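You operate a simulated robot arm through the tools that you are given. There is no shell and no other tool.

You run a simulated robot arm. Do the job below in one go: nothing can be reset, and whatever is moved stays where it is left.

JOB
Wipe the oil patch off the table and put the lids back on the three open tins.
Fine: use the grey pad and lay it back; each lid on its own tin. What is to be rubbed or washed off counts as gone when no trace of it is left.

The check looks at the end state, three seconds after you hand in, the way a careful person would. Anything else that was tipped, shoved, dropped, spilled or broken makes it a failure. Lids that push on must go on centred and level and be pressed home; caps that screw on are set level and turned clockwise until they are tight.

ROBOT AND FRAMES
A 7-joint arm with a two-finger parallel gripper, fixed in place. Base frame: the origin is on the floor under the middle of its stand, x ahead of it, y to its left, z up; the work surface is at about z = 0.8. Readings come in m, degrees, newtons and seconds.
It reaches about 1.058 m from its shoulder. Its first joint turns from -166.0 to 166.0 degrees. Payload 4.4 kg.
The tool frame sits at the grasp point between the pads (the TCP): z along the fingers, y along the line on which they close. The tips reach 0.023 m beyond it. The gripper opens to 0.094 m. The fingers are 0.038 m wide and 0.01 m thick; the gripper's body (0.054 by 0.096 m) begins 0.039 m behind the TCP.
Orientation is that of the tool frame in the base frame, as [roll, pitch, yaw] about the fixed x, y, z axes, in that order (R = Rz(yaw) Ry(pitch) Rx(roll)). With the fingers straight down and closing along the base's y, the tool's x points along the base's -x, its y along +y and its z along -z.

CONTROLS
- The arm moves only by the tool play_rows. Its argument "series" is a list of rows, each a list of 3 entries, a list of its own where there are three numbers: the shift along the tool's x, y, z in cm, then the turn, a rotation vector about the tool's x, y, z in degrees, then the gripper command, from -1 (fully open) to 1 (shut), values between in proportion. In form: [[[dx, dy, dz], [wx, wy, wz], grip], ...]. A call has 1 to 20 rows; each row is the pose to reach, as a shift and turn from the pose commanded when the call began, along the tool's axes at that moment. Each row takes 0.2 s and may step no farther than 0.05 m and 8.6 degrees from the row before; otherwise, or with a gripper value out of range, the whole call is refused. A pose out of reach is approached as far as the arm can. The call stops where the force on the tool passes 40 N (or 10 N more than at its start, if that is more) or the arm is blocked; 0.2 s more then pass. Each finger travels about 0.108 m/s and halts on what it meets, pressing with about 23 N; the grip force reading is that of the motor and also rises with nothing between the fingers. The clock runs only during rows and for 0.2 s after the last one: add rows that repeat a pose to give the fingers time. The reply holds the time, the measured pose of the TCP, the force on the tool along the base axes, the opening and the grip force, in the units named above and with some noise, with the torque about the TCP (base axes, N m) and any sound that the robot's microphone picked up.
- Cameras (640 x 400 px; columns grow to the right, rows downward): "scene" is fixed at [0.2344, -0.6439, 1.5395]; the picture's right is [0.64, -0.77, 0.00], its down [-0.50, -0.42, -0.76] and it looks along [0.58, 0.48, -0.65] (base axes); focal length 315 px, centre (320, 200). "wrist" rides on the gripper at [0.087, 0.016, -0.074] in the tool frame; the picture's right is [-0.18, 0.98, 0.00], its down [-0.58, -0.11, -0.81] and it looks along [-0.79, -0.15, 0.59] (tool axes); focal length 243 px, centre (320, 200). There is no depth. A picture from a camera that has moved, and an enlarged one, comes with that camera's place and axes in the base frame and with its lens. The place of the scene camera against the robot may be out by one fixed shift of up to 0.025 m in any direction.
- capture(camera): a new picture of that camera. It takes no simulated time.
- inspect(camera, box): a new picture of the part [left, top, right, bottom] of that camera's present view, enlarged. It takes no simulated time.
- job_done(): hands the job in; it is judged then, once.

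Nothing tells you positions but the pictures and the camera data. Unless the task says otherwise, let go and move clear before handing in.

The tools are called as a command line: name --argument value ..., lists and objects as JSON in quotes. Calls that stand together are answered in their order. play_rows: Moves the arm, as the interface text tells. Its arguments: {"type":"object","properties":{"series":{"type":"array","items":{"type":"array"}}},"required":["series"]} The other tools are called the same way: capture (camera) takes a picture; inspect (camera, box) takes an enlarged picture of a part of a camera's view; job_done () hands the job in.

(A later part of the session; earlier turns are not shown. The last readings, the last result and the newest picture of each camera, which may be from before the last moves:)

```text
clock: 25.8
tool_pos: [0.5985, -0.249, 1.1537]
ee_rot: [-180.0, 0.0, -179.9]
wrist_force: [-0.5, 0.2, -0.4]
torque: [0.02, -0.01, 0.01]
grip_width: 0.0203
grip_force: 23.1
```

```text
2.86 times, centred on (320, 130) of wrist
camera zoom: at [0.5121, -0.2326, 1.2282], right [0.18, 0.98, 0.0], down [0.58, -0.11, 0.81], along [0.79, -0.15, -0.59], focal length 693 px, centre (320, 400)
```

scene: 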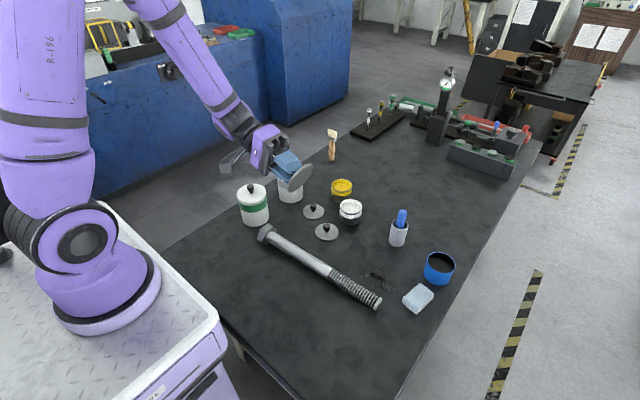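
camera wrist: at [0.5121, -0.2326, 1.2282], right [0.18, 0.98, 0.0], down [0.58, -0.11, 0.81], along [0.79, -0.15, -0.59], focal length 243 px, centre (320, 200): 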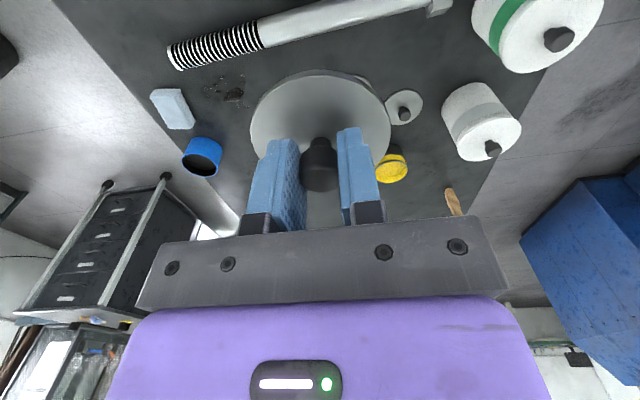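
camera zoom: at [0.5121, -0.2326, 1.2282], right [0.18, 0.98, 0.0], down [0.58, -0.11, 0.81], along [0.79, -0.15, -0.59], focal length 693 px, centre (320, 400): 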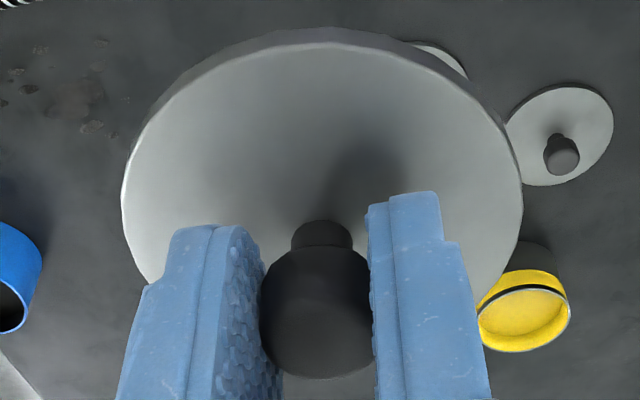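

Lid C is upright again and centred on the tool within about a millimetre. I carry it high over to the blue tin, whose rim centre I take to be (0.840,-0.559) at z 0.853, and stop above it to check.

play_rows --series '[[[-2.7, -3.45, 0], [0, 0, 0], 1], [[-5.4, -6.9, 0], [0, 0, 0], 1], [[-8.1, -10.35, 0], [0, 0, 0], 1], [[-10.8, -13.8, 0], [0, 0, 0], 1], [[-13.5, -17.25, 0], [0, 0, 0], 1], [[-16.2, -20.7, 0], [0, 0, 0], 1], [[-18.9, -24.1, 0], [0, 0, 0], 1], [[-21.6, -27.6, 0], [0, 0, 0], 1], [[-24.15, -31, 0], [0, 0, 0], 1], [[-24.15, -31, 4], [0, 0, 0], 1], [[-24.15, -31, 8], [0, 0, 0], 1], [[-24.15, -31, 12], [0, 0, 0], 1], [[-24.15, -31, 16], [0, 0, 0], 1], [[-24.15, -31, 20], [0, 0, 0], 1], [[-24.15, -31, 22.5], [0, 0, 0], 1], [[-24.15, -31, 22.5], [0, 0, 0], 1]]'

capture --camera "wrist"

inspect --camera "scene" --box '[400, 220, 480, 290]'

```text
clock: 29.2
tool_pos: [0.841, -0.5588, 0.9294]
ee_rot: [-180.0, 0.0, 180.0]
wrist_force: [0.5, 0.1, -0.4]
torque: [-0.02, -0.01, -0.01]
grip_width: 0.0202
grip_force: 23.1
```

```text
taken
camera wrist: at [0.7534, -0.5429, 1.003], right [0.18, 0.98, 0.0], down [0.58, -0.11, 0.81], along [0.79, -0.15, -0.59], focal length 243 px, centre (320, 200)
```

wrist: 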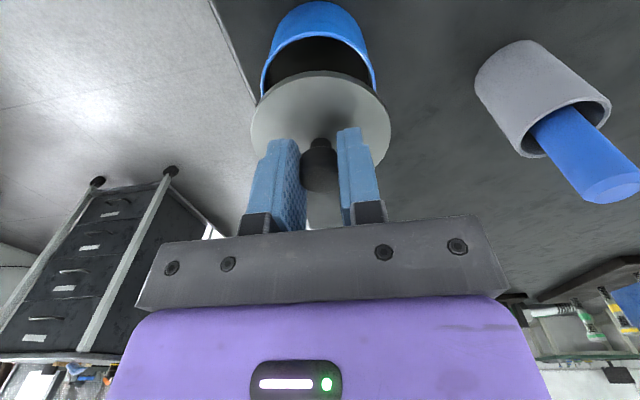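

```text
5.71 times, centred on (440, 255) of scene
camera zoom: at [0.2344, -0.6439, 1.5395], right [0.64, -0.77, 0.0], down [-0.5, -0.42, -0.76], along [0.58, 0.48, -0.65], focal length 1802 px, centre (-366, -114)
```

zoom: 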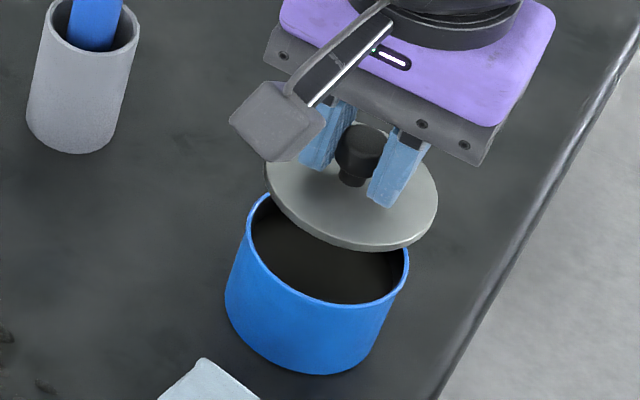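

inspect --camera "wrist" --box '[240, 0, 400, 140]'

```text
2.86 times, centred on (320, 70) of wrist
camera zoom: at [0.7534, -0.5429, 1.003], right [0.18, 0.98, 0.0], down [0.58, -0.11, 0.81], along [0.79, -0.15, -0.59], focal length 693 px, centre (320, 571)
```

zoom: 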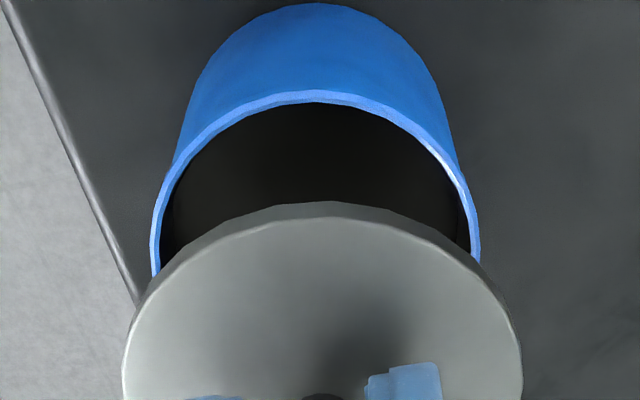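

Comparing rim and lid edges in the wrist zoom, the lid must shift about 1.3 mm in -x and -y. I apply this and descend to just above contact.

play_rows --series '[[[0.12, -0.13, 1], [0, 0, 0], 1], [[0.12, -0.13, 2.5], [0, 0, 0], 1], [[0.12, -0.13, 3.5], [0, 0, 0], 1], [[0.12, -0.13, 3.9], [0, 0, 0], 1], [[0.12, -0.13, 3.9], [0, 0, 0], 1]]'

inspect --camera "scene" --box '[400, 220, 480, 290]'

inspect --camera "wrist" --box '[240, 40, 400, 180]'

```text
clock: 30.4
tool_pos: [0.8404, -0.5614, 0.8904]
ee_rot: [-179.9, 0.1, -180.0]
wrist_force: [1.6, -0.4, 3.0]
torque: [0.01, -0.14, -0.02]
grip_width: 0.0204
grip_force: 23.6
```

```text
5.71 times, centred on (440, 255) of scene
camera zoom: at [0.2344, -0.6439, 1.5395], right [0.64, -0.77, 0.0], down [-0.5, -0.42, -0.76], along [0.58, 0.48, -0.65], focal length 1802 px, centre (-366, -114)
```

zoom: 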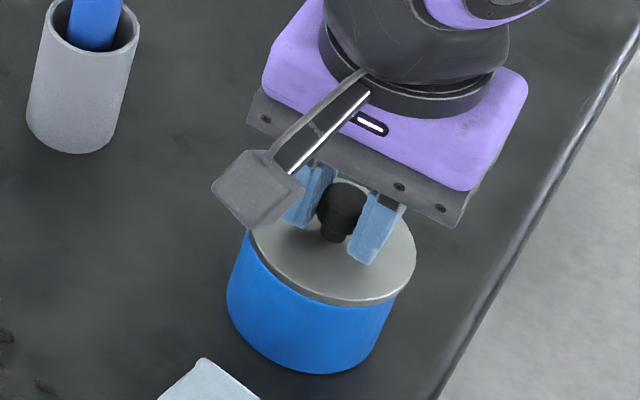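

```text
2.86 times, centred on (320, 110) of wrist
camera zoom: at [0.7527, -0.5444, 0.9642], right [0.18, 0.98, 0.0], down [0.58, -0.11, 0.81], along [0.79, -0.15, -0.59], focal length 693 px, centre (320, 457)
```

zoom: 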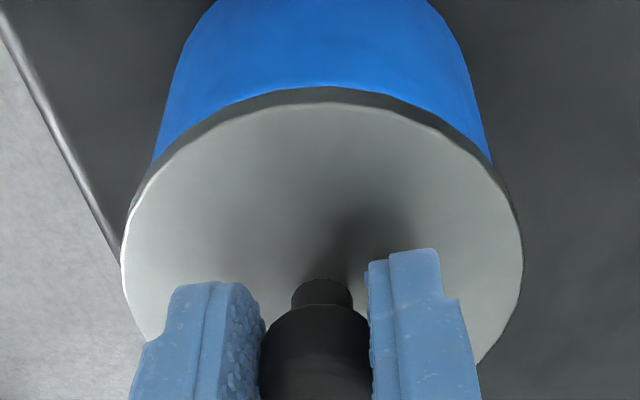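

The lid touched the rim (about 3 N upward, first at its far edge) and looks centred in both views. I press down gently in small steps.

play_rows --series '[[[0, 0, 0.1], [0, 0, 0], 1], [[0, 0, 0.2], [0, 0, 0], 1], [[0, 0, 0.2], [0, 0, 0], 1]]'

inspect --camera "scene" --box '[400, 220, 480, 290]'

```text
clock: 31.2
tool_pos: [0.8391, -0.561, 0.8891]
ee_rot: [-179.9, 0.1, -179.9]
wrist_force: [-2.1, 1.2, 20.2]
torque: [0.0, -0.48, -0.02]
grip_width: 0.0202
grip_force: 23.0
```

```text
5.71 times, centred on (440, 255) of scene
camera zoom: at [0.2344, -0.6439, 1.5395], right [0.64, -0.77, 0.0], down [-0.5, -0.42, -0.76], along [0.58, 0.48, -0.65], focal length 1802 px, centre (-366, -114)
```

zoom: 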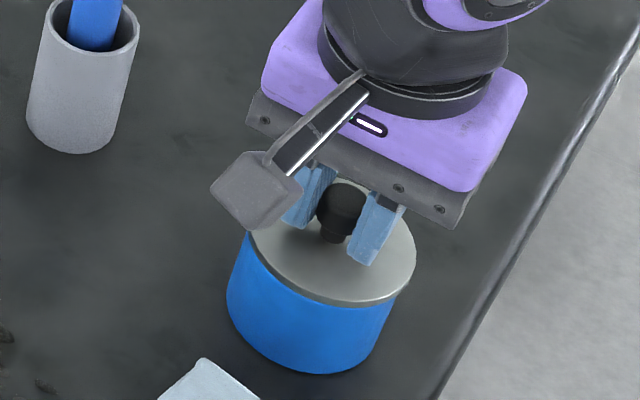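

Force is up to 20 N with the lid on the rim. I press a little harder, watching for it to seat.

play_rows --series '[[[0, 0, 0.1], [0, 0, 0], 1], [[0, 0, 0.2], [0, 0, 0], 1], [[0, 0, 0.2], [0, 0, 0], 1]]'

inspect --camera "wrist" --box '[240, 40, 400, 180]'

inspect --camera "scene" --box '[415, 240, 465, 290]'

```text
clock: 32.0
tool_pos: [0.8414, -0.5605, 0.8884]
ee_rot: [-179.9, 0.2, -180.0]
wrist_force: [0.5, -3.6, 27.7]
torque: [0.0, -0.06, 0.06]
grip_width: 0.0204
grip_force: 23.1
```

```text
2.86 times, centred on (320, 110) of wrist
camera zoom: at [0.7523, -0.5442, 0.9619], right [0.18, 0.98, 0.0], down [0.58, -0.11, 0.81], along [0.79, -0.15, -0.59], focal length 693 px, centre (320, 457)
```

zoom: 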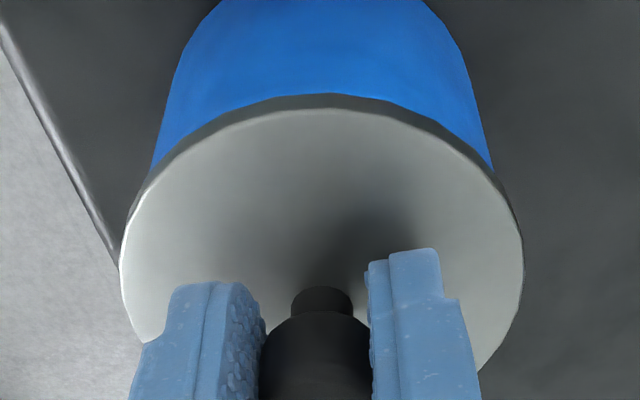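

```text
8.00 times, centred on (440, 265) of scene
camera zoom: at [0.2344, -0.6439, 1.5395], right [0.64, -0.77, 0.0], down [-0.5, -0.42, -0.76], along [0.58, 0.48, -0.65], focal length 2523 px, centre (-640, -320)
```

zoom: 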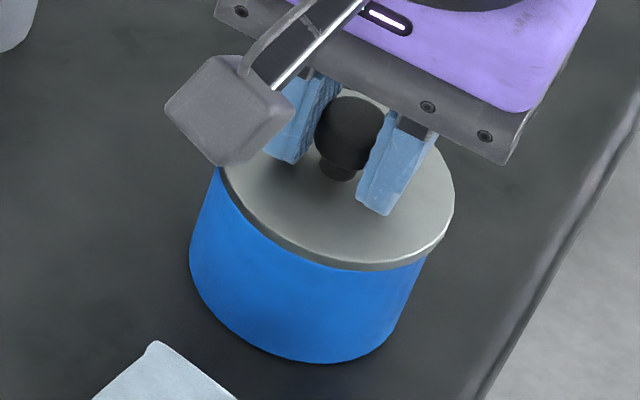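

The load is now centred (torque near zero at 28 N). I let go and rise a little to look.

play_rows --series '[[[0, 0, -0.2], [0, 0, 0], 0.3], [[0, 0, -0.2], [0, 0, 0], -0.06], [[0, 0, -0.2], [0, 0, 0], -0.06], [[0, 0, -1.5], [0, 0, 0], -0.06], [[0, 0, -4], [0, 0, 0], -0.06], [[0, 0, -7], [0, 0, 0], -0.06], [[0, 0, -7], [0, 0, 0], -0.06]]'

capture --camera "wrist"

inspect --camera "wrist" --box '[240, 30, 400, 150]'

inspect --camera "scene" --box '[415, 240, 465, 290]'

```text
clock: 33.6
tool_pos: [0.8396, -0.5603, 0.9567]
ee_rot: [-180.0, 0.1, 180.0]
wrist_force: [0.5, 0.3, 0.9]
torque: [-0.01, -0.01, -0.01]
grip_width: 0.05
grip_force: 0.1
heard: snap
```

```text
taken
camera wrist: at [0.7525, -0.5441, 1.0314], right [0.18, 0.98, 0.0], down [0.58, -0.11, 0.81], along [0.79, -0.15, -0.59], focal length 243 px, centre (320, 200)
```

wrist: 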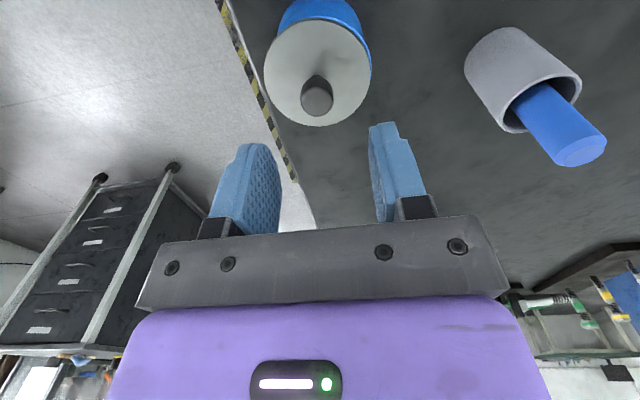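

```text
3.33 times, centred on (320, 90) of wrist
camera zoom: at [0.7525, -0.5441, 1.0314], right [0.18, 0.98, 0.0], down [0.58, -0.11, 0.81], along [0.79, -0.15, -0.59], focal length 809 px, centre (320, 567)
```

zoom: 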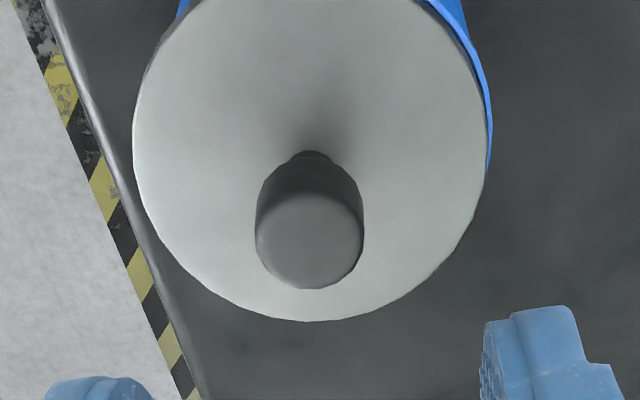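

```text
8.00 times, centred on (440, 265) of scene
camera zoom: at [0.2344, -0.6439, 1.5395], right [0.64, -0.77, 0.0], down [-0.5, -0.42, -0.76], along [0.58, 0.48, -0.65], focal length 2523 px, centre (-640, -320)
```

zoom: 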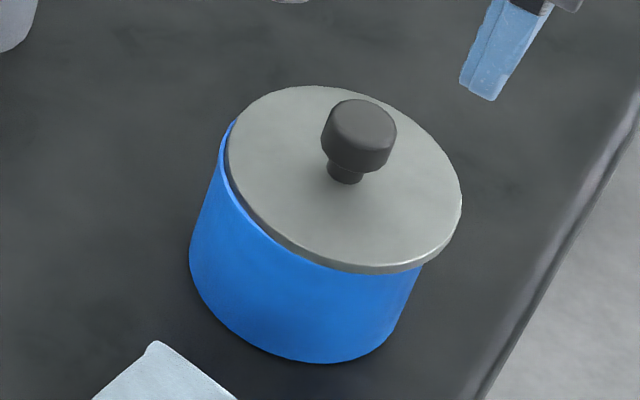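

I heard a snap during release, and the lid now looks shifted ~3 mm towards -y on the blue tin. I back off and look at the seam from a flatter angle before correcting.

play_rows --series '[[[4, 0, 0], [0, 0, 0], -0.06], [[8, 0, 1], [0, 0, 0], -0.06], [[12, 0, 2], [0, 0, 0], -0.06], [[15, 0, 3], [0, 0, 0], -0.06], [[15, 0, 3], [0, 0, 0], -0.06]]'

capture --camera "wrist"

inspect --camera "wrist" --box '[270, 130, 370, 210]'

inspect --camera "scene" --box '[420, 242, 460, 282]'

```text
clock: 34.8
tool_pos: [0.6891, -0.5606, 0.9258]
ee_rot: [-180.0, 0.0, 180.0]
wrist_force: [0.0, 0.9, -0.1]
torque: [0.0, 0.03, 0.01]
grip_width: 0.0497
grip_force: 0.1
```

```text
taken
camera wrist: at [0.6023, -0.5441, 0.9999], right [0.18, 0.98, 0.0], down [0.58, -0.11, 0.81], along [0.79, -0.15, -0.59], focal length 243 px, centre (320, 200)
```

wrist: 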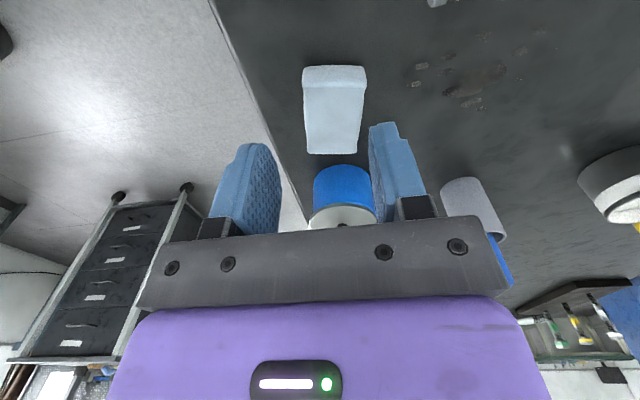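

```text
5.00 times, centred on (320, 170) of wrist
camera zoom: at [0.6023, -0.5441, 0.9999], right [0.18, 0.98, 0.0], down [0.58, -0.11, 0.81], along [0.79, -0.15, -0.59], focal length 1213 px, centre (320, 350)
```

zoom: 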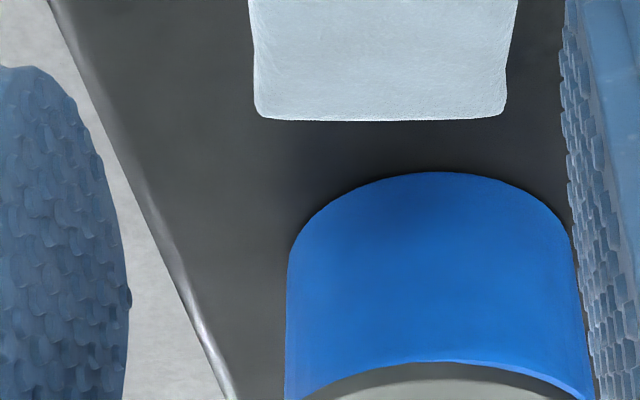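

```text
10.00 times, centred on (440, 262) of scene
camera zoom: at [0.2344, -0.6439, 1.5395], right [0.64, -0.77, 0.0], down [-0.5, -0.42, -0.76], along [0.58, 0.48, -0.65], focal length 3153 px, centre (-880, -420)
```

zoom: 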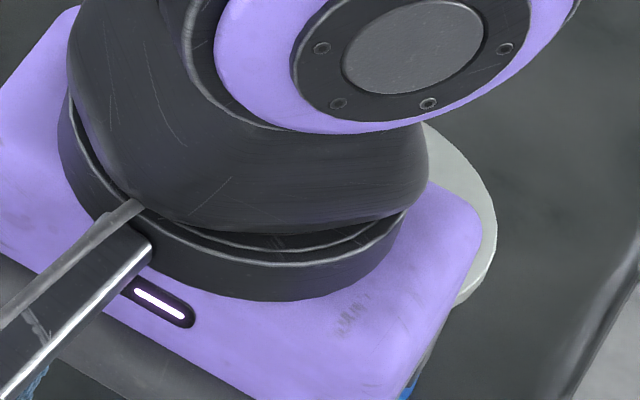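

The lid slid about 3 mm towards (+x,-y) as I let go under load, so its near edge has dropped just inside the rim; it is not seated. I'll re-grip the knob at about (0.8397,-0.5625), lift it and place it again with only light contact before pressing from the top.

play_rows --series '[[[0, 0, -3], [0, 0, 0], -0.06], [[-4, -0.1, -3.4], [0, 0, 0], -0.06], [[-8, -0.19, -3.4], [0, 0, 0], -0.06], [[-12, -0.19, -3.4], [0, 0, 0], -0.06], [[-15.06, -0.19, -3.4], [0, 0, 0], -0.06], [[-15.06, -0.19, 0], [0, 0, 0], -0.06], [[-15.06, -0.19, 2.5], [0, 0, 0], -0.06], [[-15.06, -0.19, 3.6], [0, 0, 0], -0.06], [[-15.06, -0.19, 3.6], [0, 0, 0], -0.06]]'

inspect --camera "wrist" --box '[240, 60, 400, 200]'

inspect --camera "scene" --box '[415, 240, 465, 290]'

```text
clock: 36.8
tool_pos: [0.84, -0.564, 0.89]
ee_rot: [-179.9, 0.0, 180.0]
wrist_force: [0.3, 0.1, -0.2]
torque: [-0.02, 0.01, 0.02]
grip_width: 0.0498
grip_force: 0.0
```

```text
2.86 times, centred on (320, 130) of wrist
camera zoom: at [0.7531, -0.5464, 0.9648], right [0.18, 0.98, 0.0], down [0.58, -0.11, 0.81], along [0.79, -0.15, -0.59], focal length 693 px, centre (320, 400)
```

zoom: 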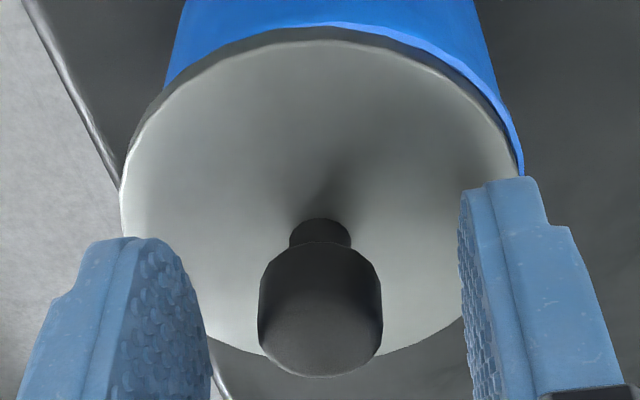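

```text
8.00 times, centred on (440, 265) of scene
camera zoom: at [0.2344, -0.6439, 1.5395], right [0.64, -0.77, 0.0], down [-0.5, -0.42, -0.76], along [0.58, 0.48, -0.65], focal length 2523 px, centre (-640, -320)
```

zoom: 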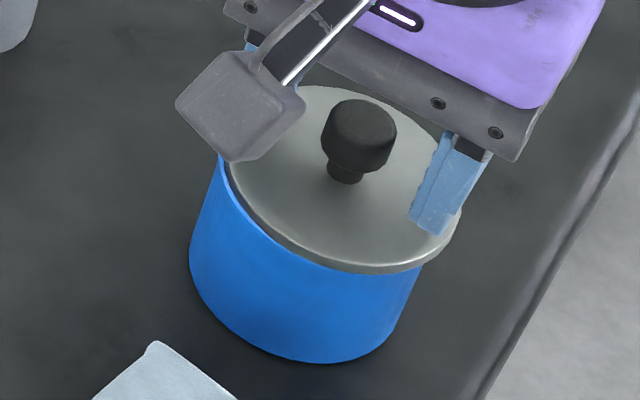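

play_rows --series '[[[0, 0, 0], [0, 0, 0], 0.3], [[0, 0, 0], [0, 0, 0], 0.6], [[0, 0, 0], [0, 0, 0], 1], [[0, 0, 0], [0, 0, 0], 1], [[0, 0, 0], [0, 0, 0], 1]]'

play_rows --series '[[[0, 0, -0.3], [0, 0, 0], 1], [[0, 0, -0.6], [0, 0, 0], 1], [[0, 0, -1.0], [0, 0, 0], 1], [[0, 0, -1.0], [0, 0, 0], 1]]'

inspect --camera "wrist" --box '[240, 60, 400, 200]'

inspect --camera "scene" --box '[415, 240, 465, 290]'

```text
clock: 38.0
tool_pos: [0.84, -0.5631, 0.89]
ee_rot: [180.0, 0.1, 179.9]
wrist_force: [-0.1, 0.7, 0.4]
torque: [-0.03, 0.0, 0.03]
grip_width: 0.02
grip_force: 23.5
heard: snap
```

```text
clock: 39.0
tool_pos: [0.8403, -0.562, 0.8987]
ee_rot: [180.0, 0.0, 180.0]
wrist_force: [0.4, 0.3, 0.3]
torque: [0.01, -0.02, -0.05]
grip_width: 0.0201
grip_force: 23.2
```

```text
2.86 times, centred on (320, 130) of wrist
camera zoom: at [0.7534, -0.546, 0.9743], right [0.18, 0.98, 0.0], down [0.58, -0.11, 0.81], along [0.79, -0.15, -0.59], focal length 693 px, centre (320, 400)
```

zoom: 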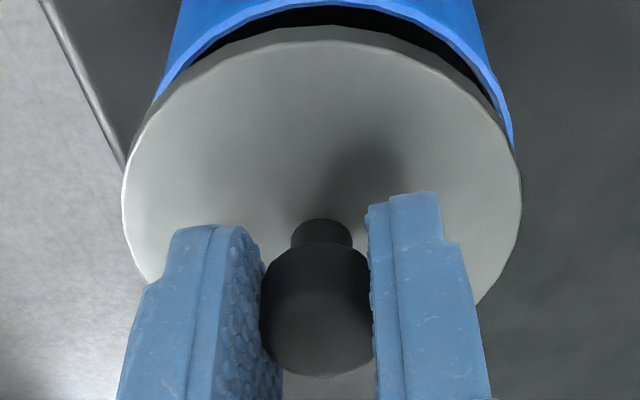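

```text
8.00 times, centred on (440, 265) of scene
camera zoom: at [0.2344, -0.6439, 1.5395], right [0.64, -0.77, 0.0], down [-0.5, -0.42, -0.76], along [0.58, 0.48, -0.65], focal length 2523 px, centre (-640, -320)
```

zoom: 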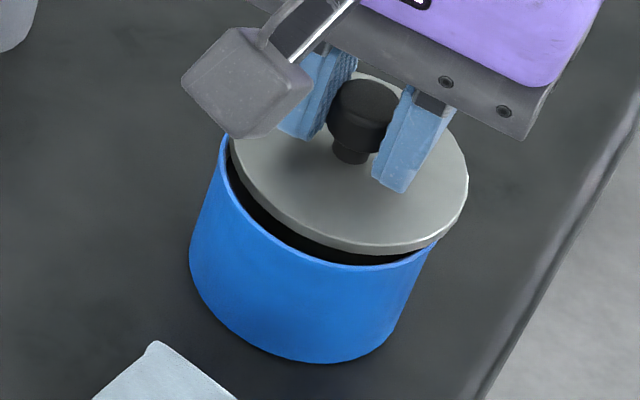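

The lid lifted off freely and hangs level, so it was only askew. I rise to the same height as before and re-measure lid against rim.

play_rows --series '[[[0, 0, -1], [0, 0, 0], 1], [[0, 0, -2], [0, 0, 0], 1], [[0, 0, -3], [0, 0, 0], 1], [[0, 0, -3], [0, 0, 0], 1]]'

inspect --camera "wrist" --box '[240, 0, 400, 140]'

inspect --camera "scene" --box '[400, 220, 480, 290]'

```text
clock: 40.0
tool_pos: [0.8399, -0.5624, 0.9303]
ee_rot: [-180.0, 0.0, 180.0]
wrist_force: [1.0, 0.3, 0.4]
torque: [0.0, 0.0, 0.04]
grip_width: 0.0202
grip_force: 23.3
```

```text
2.86 times, centred on (320, 70) of wrist
camera zoom: at [0.7532, -0.546, 1.0042], right [0.18, 0.98, 0.0], down [0.58, -0.11, 0.81], along [0.79, -0.15, -0.59], focal length 693 px, centre (320, 571)
```

zoom: 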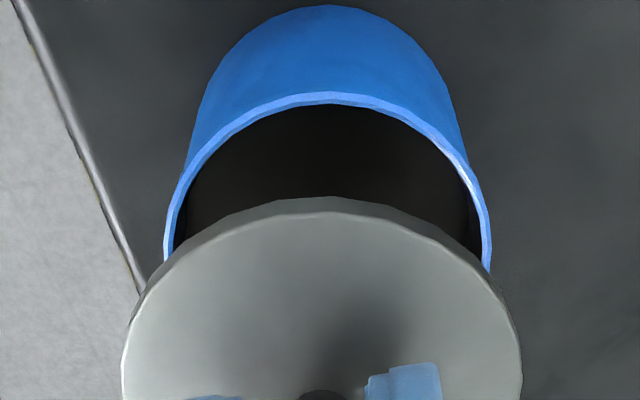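

```text
5.71 times, centred on (440, 255) of scene
camera zoom: at [0.2344, -0.6439, 1.5395], right [0.64, -0.77, 0.0], down [-0.5, -0.42, -0.76], along [0.58, 0.48, -0.65], focal length 1802 px, centre (-366, -114)
```

zoom: 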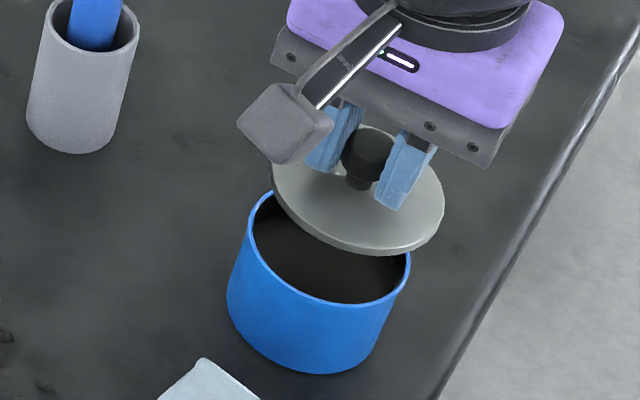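

The tin has not moved. The lid needs about -0.8 mm in x and +1.7 mm in y; I apply that and lower it to the lightest contact.

play_rows --series '[[[0.08, 0.17, 1], [0, 0, 0], 1], [[0.08, 0.17, 2.5], [0, 0, 0], 1], [[0.08, 0.17, 3.4], [0, 0, 0], 1], [[0.08, 0.17, 3.8], [0, 0, 0], 1], [[0.08, 0.17, 3.9], [0, 0, 0], 1], [[0.08, 0.17, 3.9], [0, 0, 0], 1]]'

inspect --camera "wrist" --box '[240, 40, 400, 180]'

inspect --camera "scene" --box '[415, 240, 465, 290]'

```text
clock: 41.4
tool_pos: [0.8389, -0.5617, 0.8923]
ee_rot: [180.0, 0.1, -179.9]
wrist_force: [-0.6, -0.1, -0.3]
torque: [0.02, -0.03, -0.01]
grip_width: 0.0203
grip_force: 22.8
```

```text
2.86 times, centred on (320, 110) of wrist
camera zoom: at [0.7527, -0.5441, 0.9657], right [0.18, 0.98, 0.0], down [0.58, -0.11, 0.81], along [0.79, -0.15, -0.59], focal length 693 px, centre (320, 457)
```

zoom: 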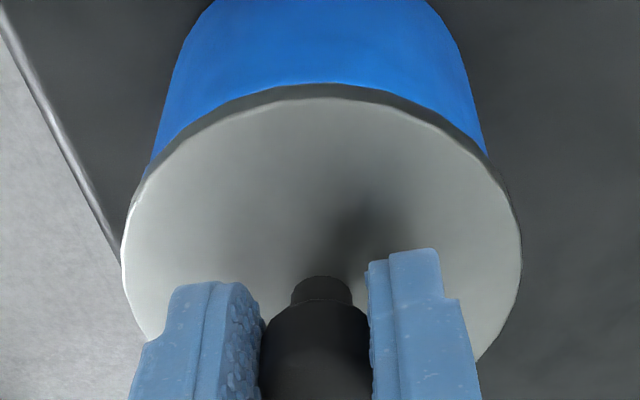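

```text
8.00 times, centred on (440, 265) of scene
camera zoom: at [0.2344, -0.6439, 1.5395], right [0.64, -0.77, 0.0], down [-0.5, -0.42, -0.76], along [0.58, 0.48, -0.65], focal length 2523 px, centre (-640, -320)
```

zoom: 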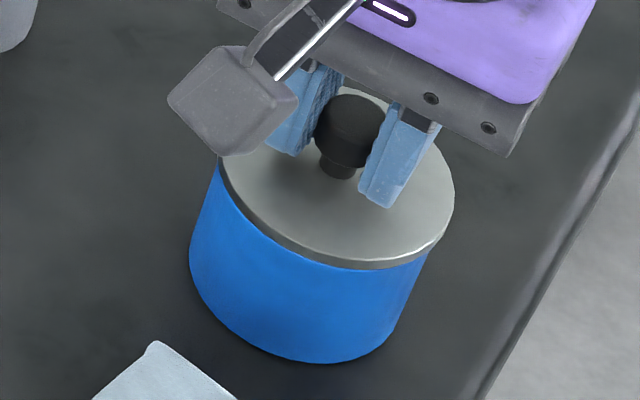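

play_rows --series '[[[0, -0.04, 0.1], [0, 0, 0], 1], [[0, -0.04, 0.15], [0, 0, 0], 1], [[0, -0.04, 0.15], [0, 0, 0], 1]]'

```text
clock: 42.2
tool_pos: [0.8394, -0.5613, 0.8904]
ee_rot: [-179.9, 0.1, 179.9]
wrist_force: [0.3, -0.3, 5.8]
torque: [-0.04, -0.05, -0.02]
grip_width: 0.0201
grip_force: 23.0
```

Contact of about 6 N with almost no torque, so it sits flat. I open without moving, then rise.

play_rows --series '[[[0, 0, 0], [0, 0, 0], 0.45], [[0, 0, 0], [0, 0, 0], 0.3], [[0, 0, 0], [0, 0, 0], -0.06], [[0, 0, 0], [0, 0, 0], -0.06], [[0, 0, -0.5], [0, 0, 0], -0.06], [[0, 0, -3], [0, 0, 0], -0.06], [[0, 0, -6.6], [0, 0, 0], -0.06], [[0, 0, -6.6], [0, 0, 0], -0.06]]'

inspect --camera "wrist" --box '[240, 10, 400, 130]'

inspect --camera "scene" --box '[415, 240, 465, 290]'

```text
clock: 44.0
tool_pos: [0.8387, -0.5606, 0.9542]
ee_rot: [179.9, 0.0, 179.9]
wrist_force: [-0.2, 0.1, 0.4]
torque: [0.02, -0.01, 0.02]
grip_width: 0.0498
grip_force: 0.1
heard: snap
```

```text
3.33 times, centred on (320, 70) of wrist
camera zoom: at [0.7526, -0.5446, 1.0301], right [0.18, 0.98, 0.0], down [0.58, -0.11, 0.81], along [0.79, -0.15, -0.59], focal length 809 px, centre (320, 633)
```

zoom: 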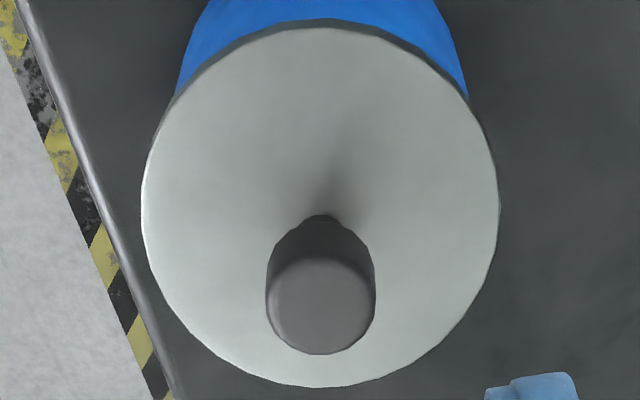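

```text
8.00 times, centred on (440, 265) of scene
camera zoom: at [0.2344, -0.6439, 1.5395], right [0.64, -0.77, 0.0], down [-0.5, -0.42, -0.76], along [0.58, 0.48, -0.65], focal length 2523 px, centre (-640, -320)
```

zoom: 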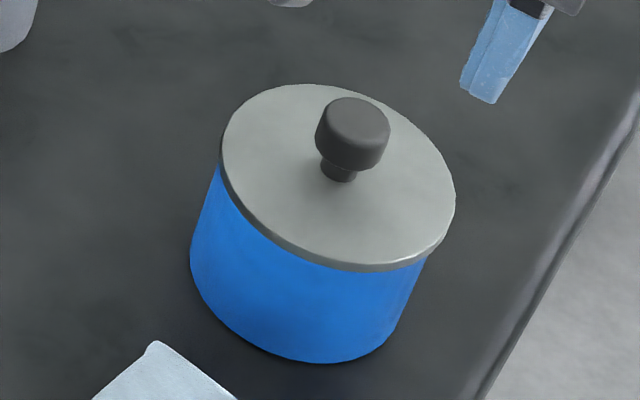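

The lid now sits centred and level on the blue tin. I close the fingers and press on the knob from straight above.

play_rows --series '[[[0, 0, 0], [0, 0, 0], 0.5], [[0, 0, 0], [0, 0, 0], 1], [[0, 0, 2], [0, 0, 0], 1], [[0, 0, 3.6], [0, 0, 0], 1], [[0, 0, 4.1], [0, 0, 0], 1], [[0, 0, 4.3], [0, 0, 0], 1], [[0, 0, 4.5], [0, 0, 0], 1], [[0, 0, 4.5], [0, 0, 0], 1]]'

inspect --camera "scene" --box '[415, 240, 465, 290]'

inspect --camera "wrist" --box '[240, 60, 400, 200]'

```text
clock: 45.8
tool_pos: [0.8392, -0.5622, 0.912]
ee_rot: [-179.9, 0.2, 179.9]
wrist_force: [-0.5, 1.2, 4.3]
torque: [0.0, -0.03, 0.0]
grip_width: 0.0
grip_force: 22.9
```

```text
8.00 times, centred on (440, 265) of scene
camera zoom: at [0.2344, -0.6439, 1.5395], right [0.64, -0.77, 0.0], down [-0.5, -0.42, -0.76], along [0.58, 0.48, -0.65], focal length 2523 px, centre (-640, -320)
```

zoom: 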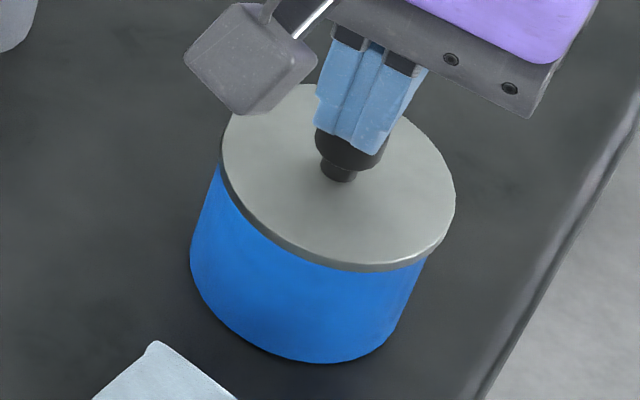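

```text
2.86 times, centred on (320, 130) of wrist
camera zoom: at [0.7521, -0.5449, 0.9851], right [0.18, 0.98, 0.0], down [0.58, -0.11, 0.81], along [0.79, -0.15, -0.59], focal length 693 px, centre (320, 400)
```

zoom: 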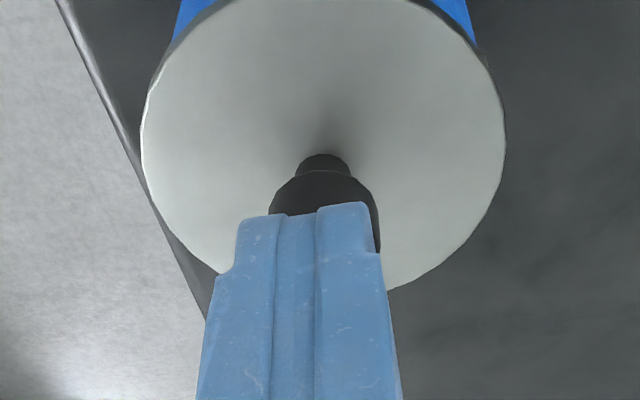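

The fingertips rest on the knob with 4 N. I increase the push step by step.

play_rows --series '[[[0, 0, 0.1], [0, 0, 0], 1], [[0, 0, 0.2], [0, 0, 0], 1], [[0, 0, 0.3], [0, 0, 0], 1], [[0, 0, 0.4], [0, 0, 0], 1], [[0, 0, 0.4], [0, 0, 0], 1]]'

```text
clock: 47.1
tool_pos: [0.8421, -0.562, 0.9112]
ee_rot: [-179.7, 0.2, 180.0]
wrist_force: [-7.3, 4.5, 14.2]
torque: [0.15, 0.2, 0.04]
grip_width: 0.0
grip_force: 22.7
stopped in row 5: the force on the tool passed its limit at 40 N (the readings are from after the stop); the commanded pose is now the measured one
```

inspect --camera "scene" --box '[415, 240, 465, 290]'

inspect --camera "wrist" --box '[240, 0, 400, 140]'

```text
8.00 times, centred on (440, 265) of scene
camera zoom: at [0.2344, -0.6439, 1.5395], right [0.64, -0.77, 0.0], down [-0.5, -0.42, -0.76], along [0.58, 0.48, -0.65], focal length 2523 px, centre (-640, -320)
```

zoom: 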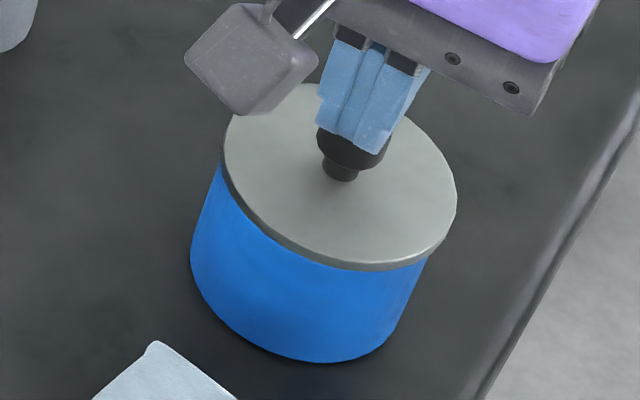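

```text
2.86 times, centred on (320, 70) of wrist
camera zoom: at [0.7525, -0.5451, 0.9849], right [0.18, 0.98, 0.0], down [0.58, -0.11, 0.81], along [0.8, -0.15, -0.59], focal length 693 px, centre (320, 571)
```

zoom: 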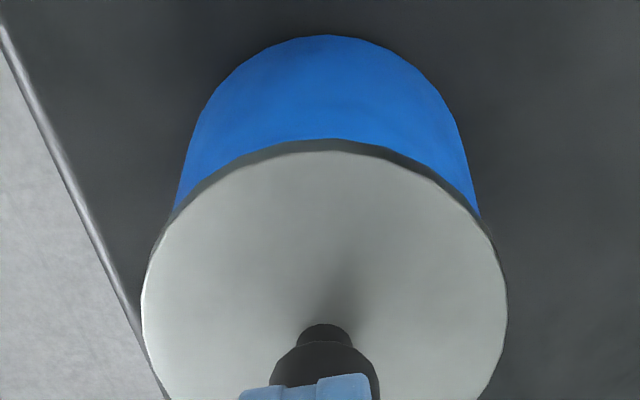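

The push passed 40 N with the lid flat on the rim. I lift off and check its final state.

play_rows --series '[[[0, 0, -0.3], [0, 0, 0], 1], [[0, 0, -1], [0, 0, 0], 1], [[0, 0, -4], [0, 0, 0], 1], [[0, 0, -8], [0, 0, 0], -0.06], [[0, 0, -8], [0, 0, 0], -0.06]]'

inspect --camera "scene" --box '[415, 240, 465, 290]'

inspect --camera "wrist" --box '[240, 0, 400, 140]'

```text
clock: 48.4
tool_pos: [0.8406, -0.562, 0.9892]
ee_rot: [-179.8, 0.1, -180.0]
wrist_force: [0.0, 0.6, 0.5]
torque: [0.0, 0.0, -0.03]
grip_width: 0.0498
grip_force: 0.0
```

```text
8.00 times, centred on (440, 265) of scene
camera zoom: at [0.2344, -0.6439, 1.5395], right [0.64, -0.77, 0.0], down [-0.5, -0.42, -0.76], along [0.58, 0.48, -0.65], focal length 2523 px, centre (-640, -320)
```

zoom: 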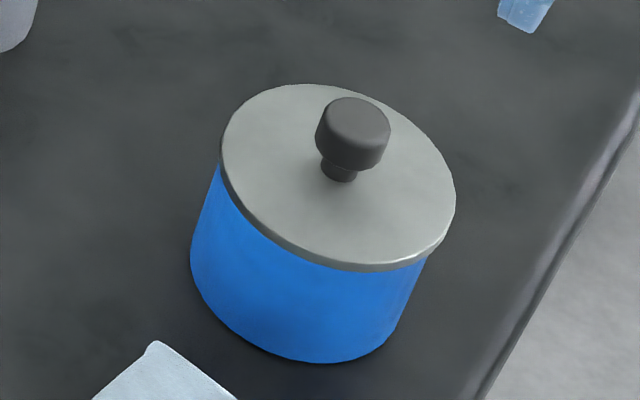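

```text
2.86 times, centred on (320, 70) of wrist
camera zoom: at [0.7531, -0.5459, 1.0628], right [0.18, 0.98, 0.0], down [0.58, -0.11, 0.81], along [0.79, -0.15, -0.59], focal length 693 px, centre (320, 571)
```

zoom: 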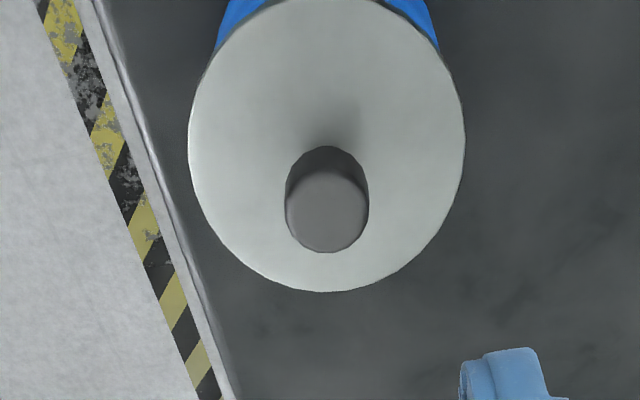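

Lid C now sits centred and flat on the blue tin. Next is lid B at about (0.768,-0.219); I move above it at a safe height.

play_rows --series '[[[0, 0, -4], [0, 0, 0], -0.06], [[0.9, 4, -6], [0, 0, 0], -0.06], [[1.8, 8.3, -6], [0, 0, 0], -0.06], [[2.7, 12.6, -6], [0, 0, 0], -0.06], [[3.6, 16.9, -6], [0, 0, 0], -0.06], [[4.5, 21.2, -6], [0, 0, 0], -0.06], [[5.4, 25.5, -6], [0, 0, 0], -0.06], [[6.3, 29.8, -6], [0, 0, 0], -0.06], [[7.26, 34.3, -6], [0, 0, 0], -0.06], [[7.26, 34.3, -2], [0, 0, 0], -0.06], [[7.26, 34.3, 2], [0, 0, 0], -0.06], [[7.26, 34.3, 6], [0, 0, 0], -0.06], [[7.26, 34.3, 7.9], [0, 0, 0], -0.06], [[7.26, 34.3, 7.9], [0, 0, 0], -0.06]]'

inspect --camera "wrist" --box '[240, 0, 400, 140]'

```text
clock: 51.4
tool_pos: [0.7669, -0.2199, 0.9084]
ee_rot: [-179.8, 0.3, -180.0]
wrist_force: [0.1, 0.5, 0.1]
torque: [0.02, -0.03, -0.01]
grip_width: 0.0497
grip_force: 0.0
```

```text
2.86 times, centred on (320, 70) of wrist
camera zoom: at [0.68, -0.2025, 0.9827], right [0.18, 0.98, 0.0], down [0.58, -0.11, 0.81], along [0.79, -0.15, -0.59], focal length 693 px, centre (320, 571)
```

zoom: 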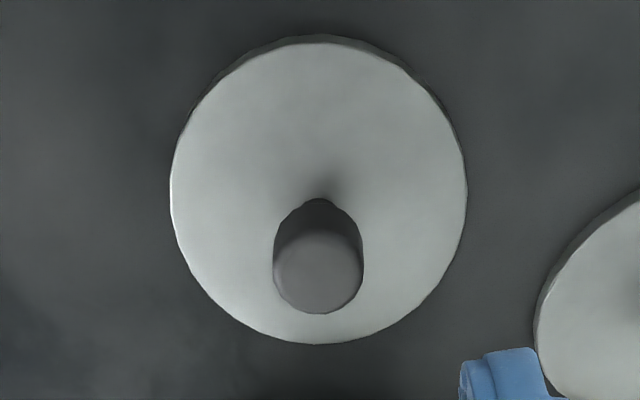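

The tool got tilted 0.3° from the earlier stop, so I correct that while descending on lid B, which I place at (0.7698,-0.2206).

play_rows --series '[[[-0.1, -0.03, 1], [-0.2, 0.25, 0], -0.06], [[-0.25, -0.07, 4], [-0.2, 0.25, 0], -0.06], [[-0.25, -0.07, 6], [-0.2, 0.25, 0], -0.06], [[-0.25, -0.07, 7.45], [-0.2, 0.25, 0], -0.06], [[-0.25, -0.07, 7.45], [-0.2, 0.25, 0], -0.06]]'

inspect --camera "wrist" --box '[240, 60, 400, 200]'

```text
clock: 52.5
tool_pos: [0.7701, -0.2175, 0.8342]
ee_rot: [179.9, 0.0, -179.9]
wrist_force: [0.6, 0.0, -1.0]
torque: [0.03, -0.02, 0.0]
grip_width: 0.0496
grip_force: 0.0
```

```text
2.86 times, centred on (320, 130) of wrist
camera zoom: at [0.6831, -0.2028, 0.9084], right [0.18, 0.98, 0.0], down [0.58, -0.11, 0.81], along [0.79, -0.15, -0.59], focal length 693 px, centre (320, 400)
```

zoom: 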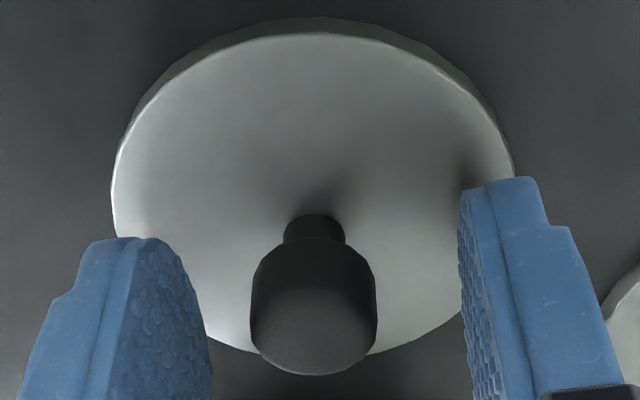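

play_rows --series '[[[0, -0.12, 0], [0, 0, 0], -0.06], [[0, -0.12, 0], [0, 0, 0], 0.4], [[0, -0.12, 0], [0, 0, 0], 1], [[0, -0.12, 0], [0, 0, 0], 1], [[0, -0.12, 0], [0, 0, 0], 1]]'

inspect --camera "wrist" --box '[240, 60, 400, 200]'

```text
clock: 53.8
tool_pos: [0.77, -0.22, 0.8352]
ee_rot: [-180.0, 0.0, -180.0]
wrist_force: [-0.5, 0.4, -0.1]
torque: [0.02, 0.02, 0.0]
grip_width: 0.0202
grip_force: 22.9
```

```text
2.86 times, centred on (320, 130) of wrist
camera zoom: at [0.6833, -0.2043, 0.9085], right [0.18, 0.98, 0.0], down [0.58, -0.11, 0.81], along [0.79, -0.15, -0.59], focal length 693 px, centre (320, 400)
```

zoom: 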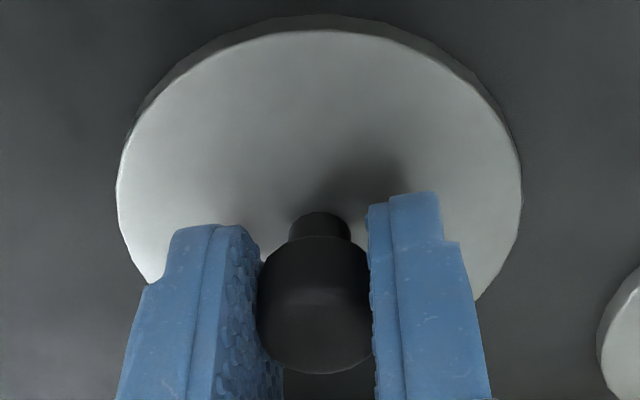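

Lid B is gripped. I lift it and carry it above the white tin at about (0.870,-0.237).

play_rows --series '[[[0, 0, -1], [0, 0, 0], 1], [[0, 0, -4], [0, 0, 0], 1], [[0, 0, -8], [0, 0, 0], 1], [[0, 0, -12], [0, 0, 0], 1], [[-3, -0.6, -12.5], [0, 0, 0], 1], [[-6.5, -1.2, -12.5], [0, 0, 0], 1], [[-9.9, -1.75, -12.5], [0, 0, 0], 1], [[-9.9, -1.75, -11], [0, 0, 0], 1], [[-9.9, -1.75, -9.7], [0, 0, 0], 1], [[-9.9, -1.75, -9.7], [0, 0, 0], 1]]'

inspect --camera "wrist" --box '[240, 0, 400, 140]'

inspect --camera "scene" --box '[310, 170, 390, 240]'

```text
clock: 56.0
tool_pos: [0.8706, -0.2383, 0.9304]
ee_rot: [180.0, 0.0, 180.0]
wrist_force: [-0.8, 0.2, 0.1]
torque: [0.03, 0.04, -0.02]
grip_width: 0.0203
grip_force: 23.2
```

```text
2.86 times, centred on (320, 70) of wrist
camera zoom: at [0.7828, -0.2224, 1.0056], right [0.18, 0.98, 0.0], down [0.58, -0.11, 0.81], along [0.79, -0.15, -0.59], focal length 693 px, centre (320, 571)
```

zoom: 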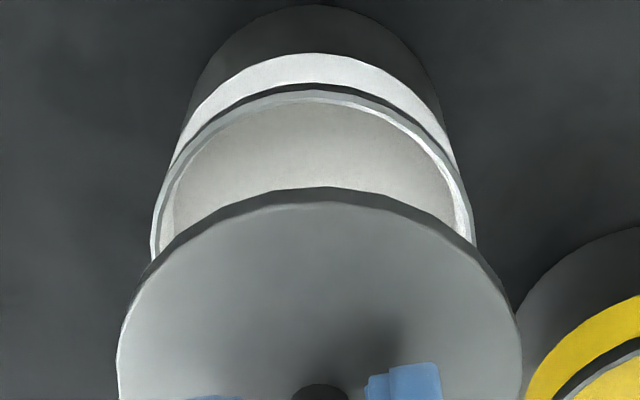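

```text
5.71 times, centred on (350, 205) of scene
camera zoom: at [0.2344, -0.6439, 1.5395], right [0.64, -0.77, 0.0], down [-0.5, -0.42, -0.76], along [0.58, 0.48, -0.65], focal length 1802 px, centre (149, 171)
```

zoom: 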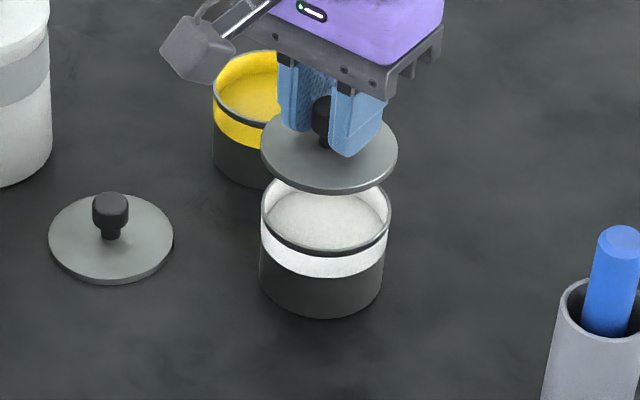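

inspect --camera "scene" --box '[325, 175, 375, 225]'

```text
8.00 times, centred on (350, 200) of scene
camera zoom: at [0.2344, -0.6439, 1.5395], right [0.64, -0.77, 0.0], down [-0.5, -0.42, -0.76], along [0.58, 0.48, -0.65], focal length 2523 px, centre (80, 200)
```

zoom: 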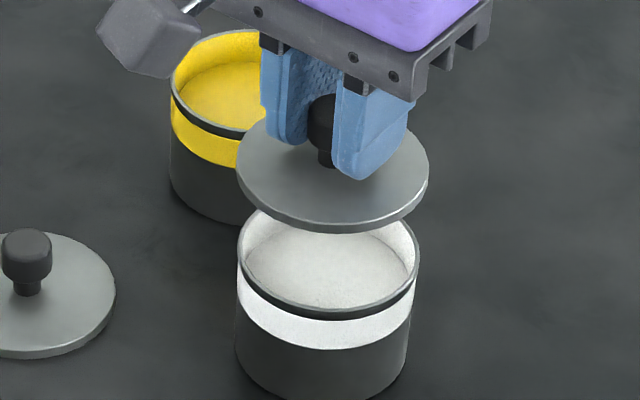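

The lid should move about +0.7 mm in x and -1.3 mm in y to be over the white tin's centre. I apply this and go down close to contact.

play_rows --series '[[[-0.07, -0.13, 1], [0, 0, 0], 1], [[-0.07, -0.13, 2.5], [0, 0, 0], 1], [[-0.07, -0.13, 3.4], [0, 0, 0], 1], [[-0.07, -0.13, 3.7], [0, 0, 0], 1], [[-0.07, -0.13, 3.7], [0, 0, 0], 1]]'

inspect --camera "wrist" --box '[240, 40, 400, 180]'

inspect --camera "scene" --box '[325, 180, 375, 230]'

```text
clock: 57.1
tool_pos: [0.8702, -0.2387, 0.8948]
ee_rot: [180.0, 0.1, 180.0]
wrist_force: [0.5, 0.5, -0.9]
torque: [-0.02, -0.01, 0.02]
grip_width: 0.0203
grip_force: 22.8
```

```text
2.86 times, centred on (320, 110) of wrist
camera zoom: at [0.7826, -0.2234, 0.9684], right [0.18, 0.98, 0.0], down [0.58, -0.11, 0.81], along [0.79, -0.15, -0.59], focal length 693 px, centre (320, 457)
```

zoom: 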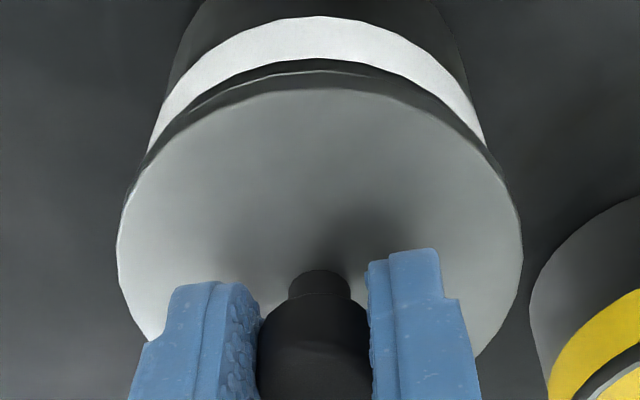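

```text
8.00 times, centred on (350, 205) of scene
camera zoom: at [0.2344, -0.6439, 1.5395], right [0.64, -0.77, 0.0], down [-0.5, -0.42, -0.76], along [0.58, 0.48, -0.65], focal length 2523 px, centre (80, 160)
```

zoom: 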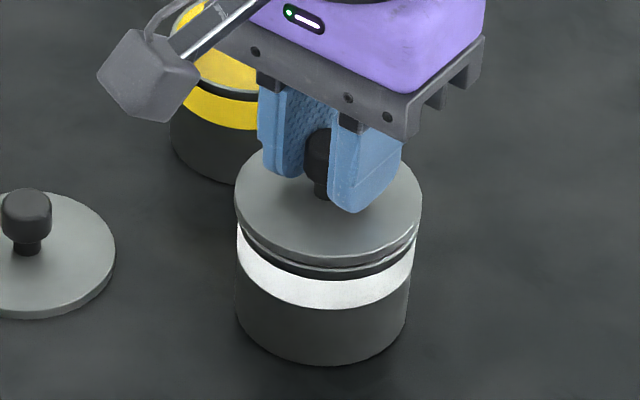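

play_rows --series '[[[-0.03, -0.05, 0.1], [0, 0, 0], 1], [[-0.03, -0.05, 0.2], [0, 0, 0], 1], [[-0.03, -0.05, 0.3], [0, 0, 0], 1], [[-0.03, -0.05, 0.3], [0, 0, 0], 1]]'

```text
clock: 58.1
tool_pos: [0.871, -0.2409, 0.8904]
ee_rot: [-180.0, 0.0, 180.0]
wrist_force: [0.6, 0.9, -0.2]
torque: [0.0, 0.02, -0.02]
grip_width: 0.02
grip_force: 22.6
```

play_rows --series '[[[0, 0, 0.1], [0, 0, 0], 1], [[0, 0, 0.15], [0, 0, 0], 1], [[0, 0, 0.15], [0, 0, 0], 1]]'

```text
clock: 59.0
tool_pos: [0.8713, -0.2397, 0.8906]
ee_rot: [-180.0, 0.1, -180.0]
wrist_force: [-0.3, -0.7, 5.1]
torque: [0.01, 0.04, 0.0]
grip_width: 0.0201
grip_force: 23.2
```

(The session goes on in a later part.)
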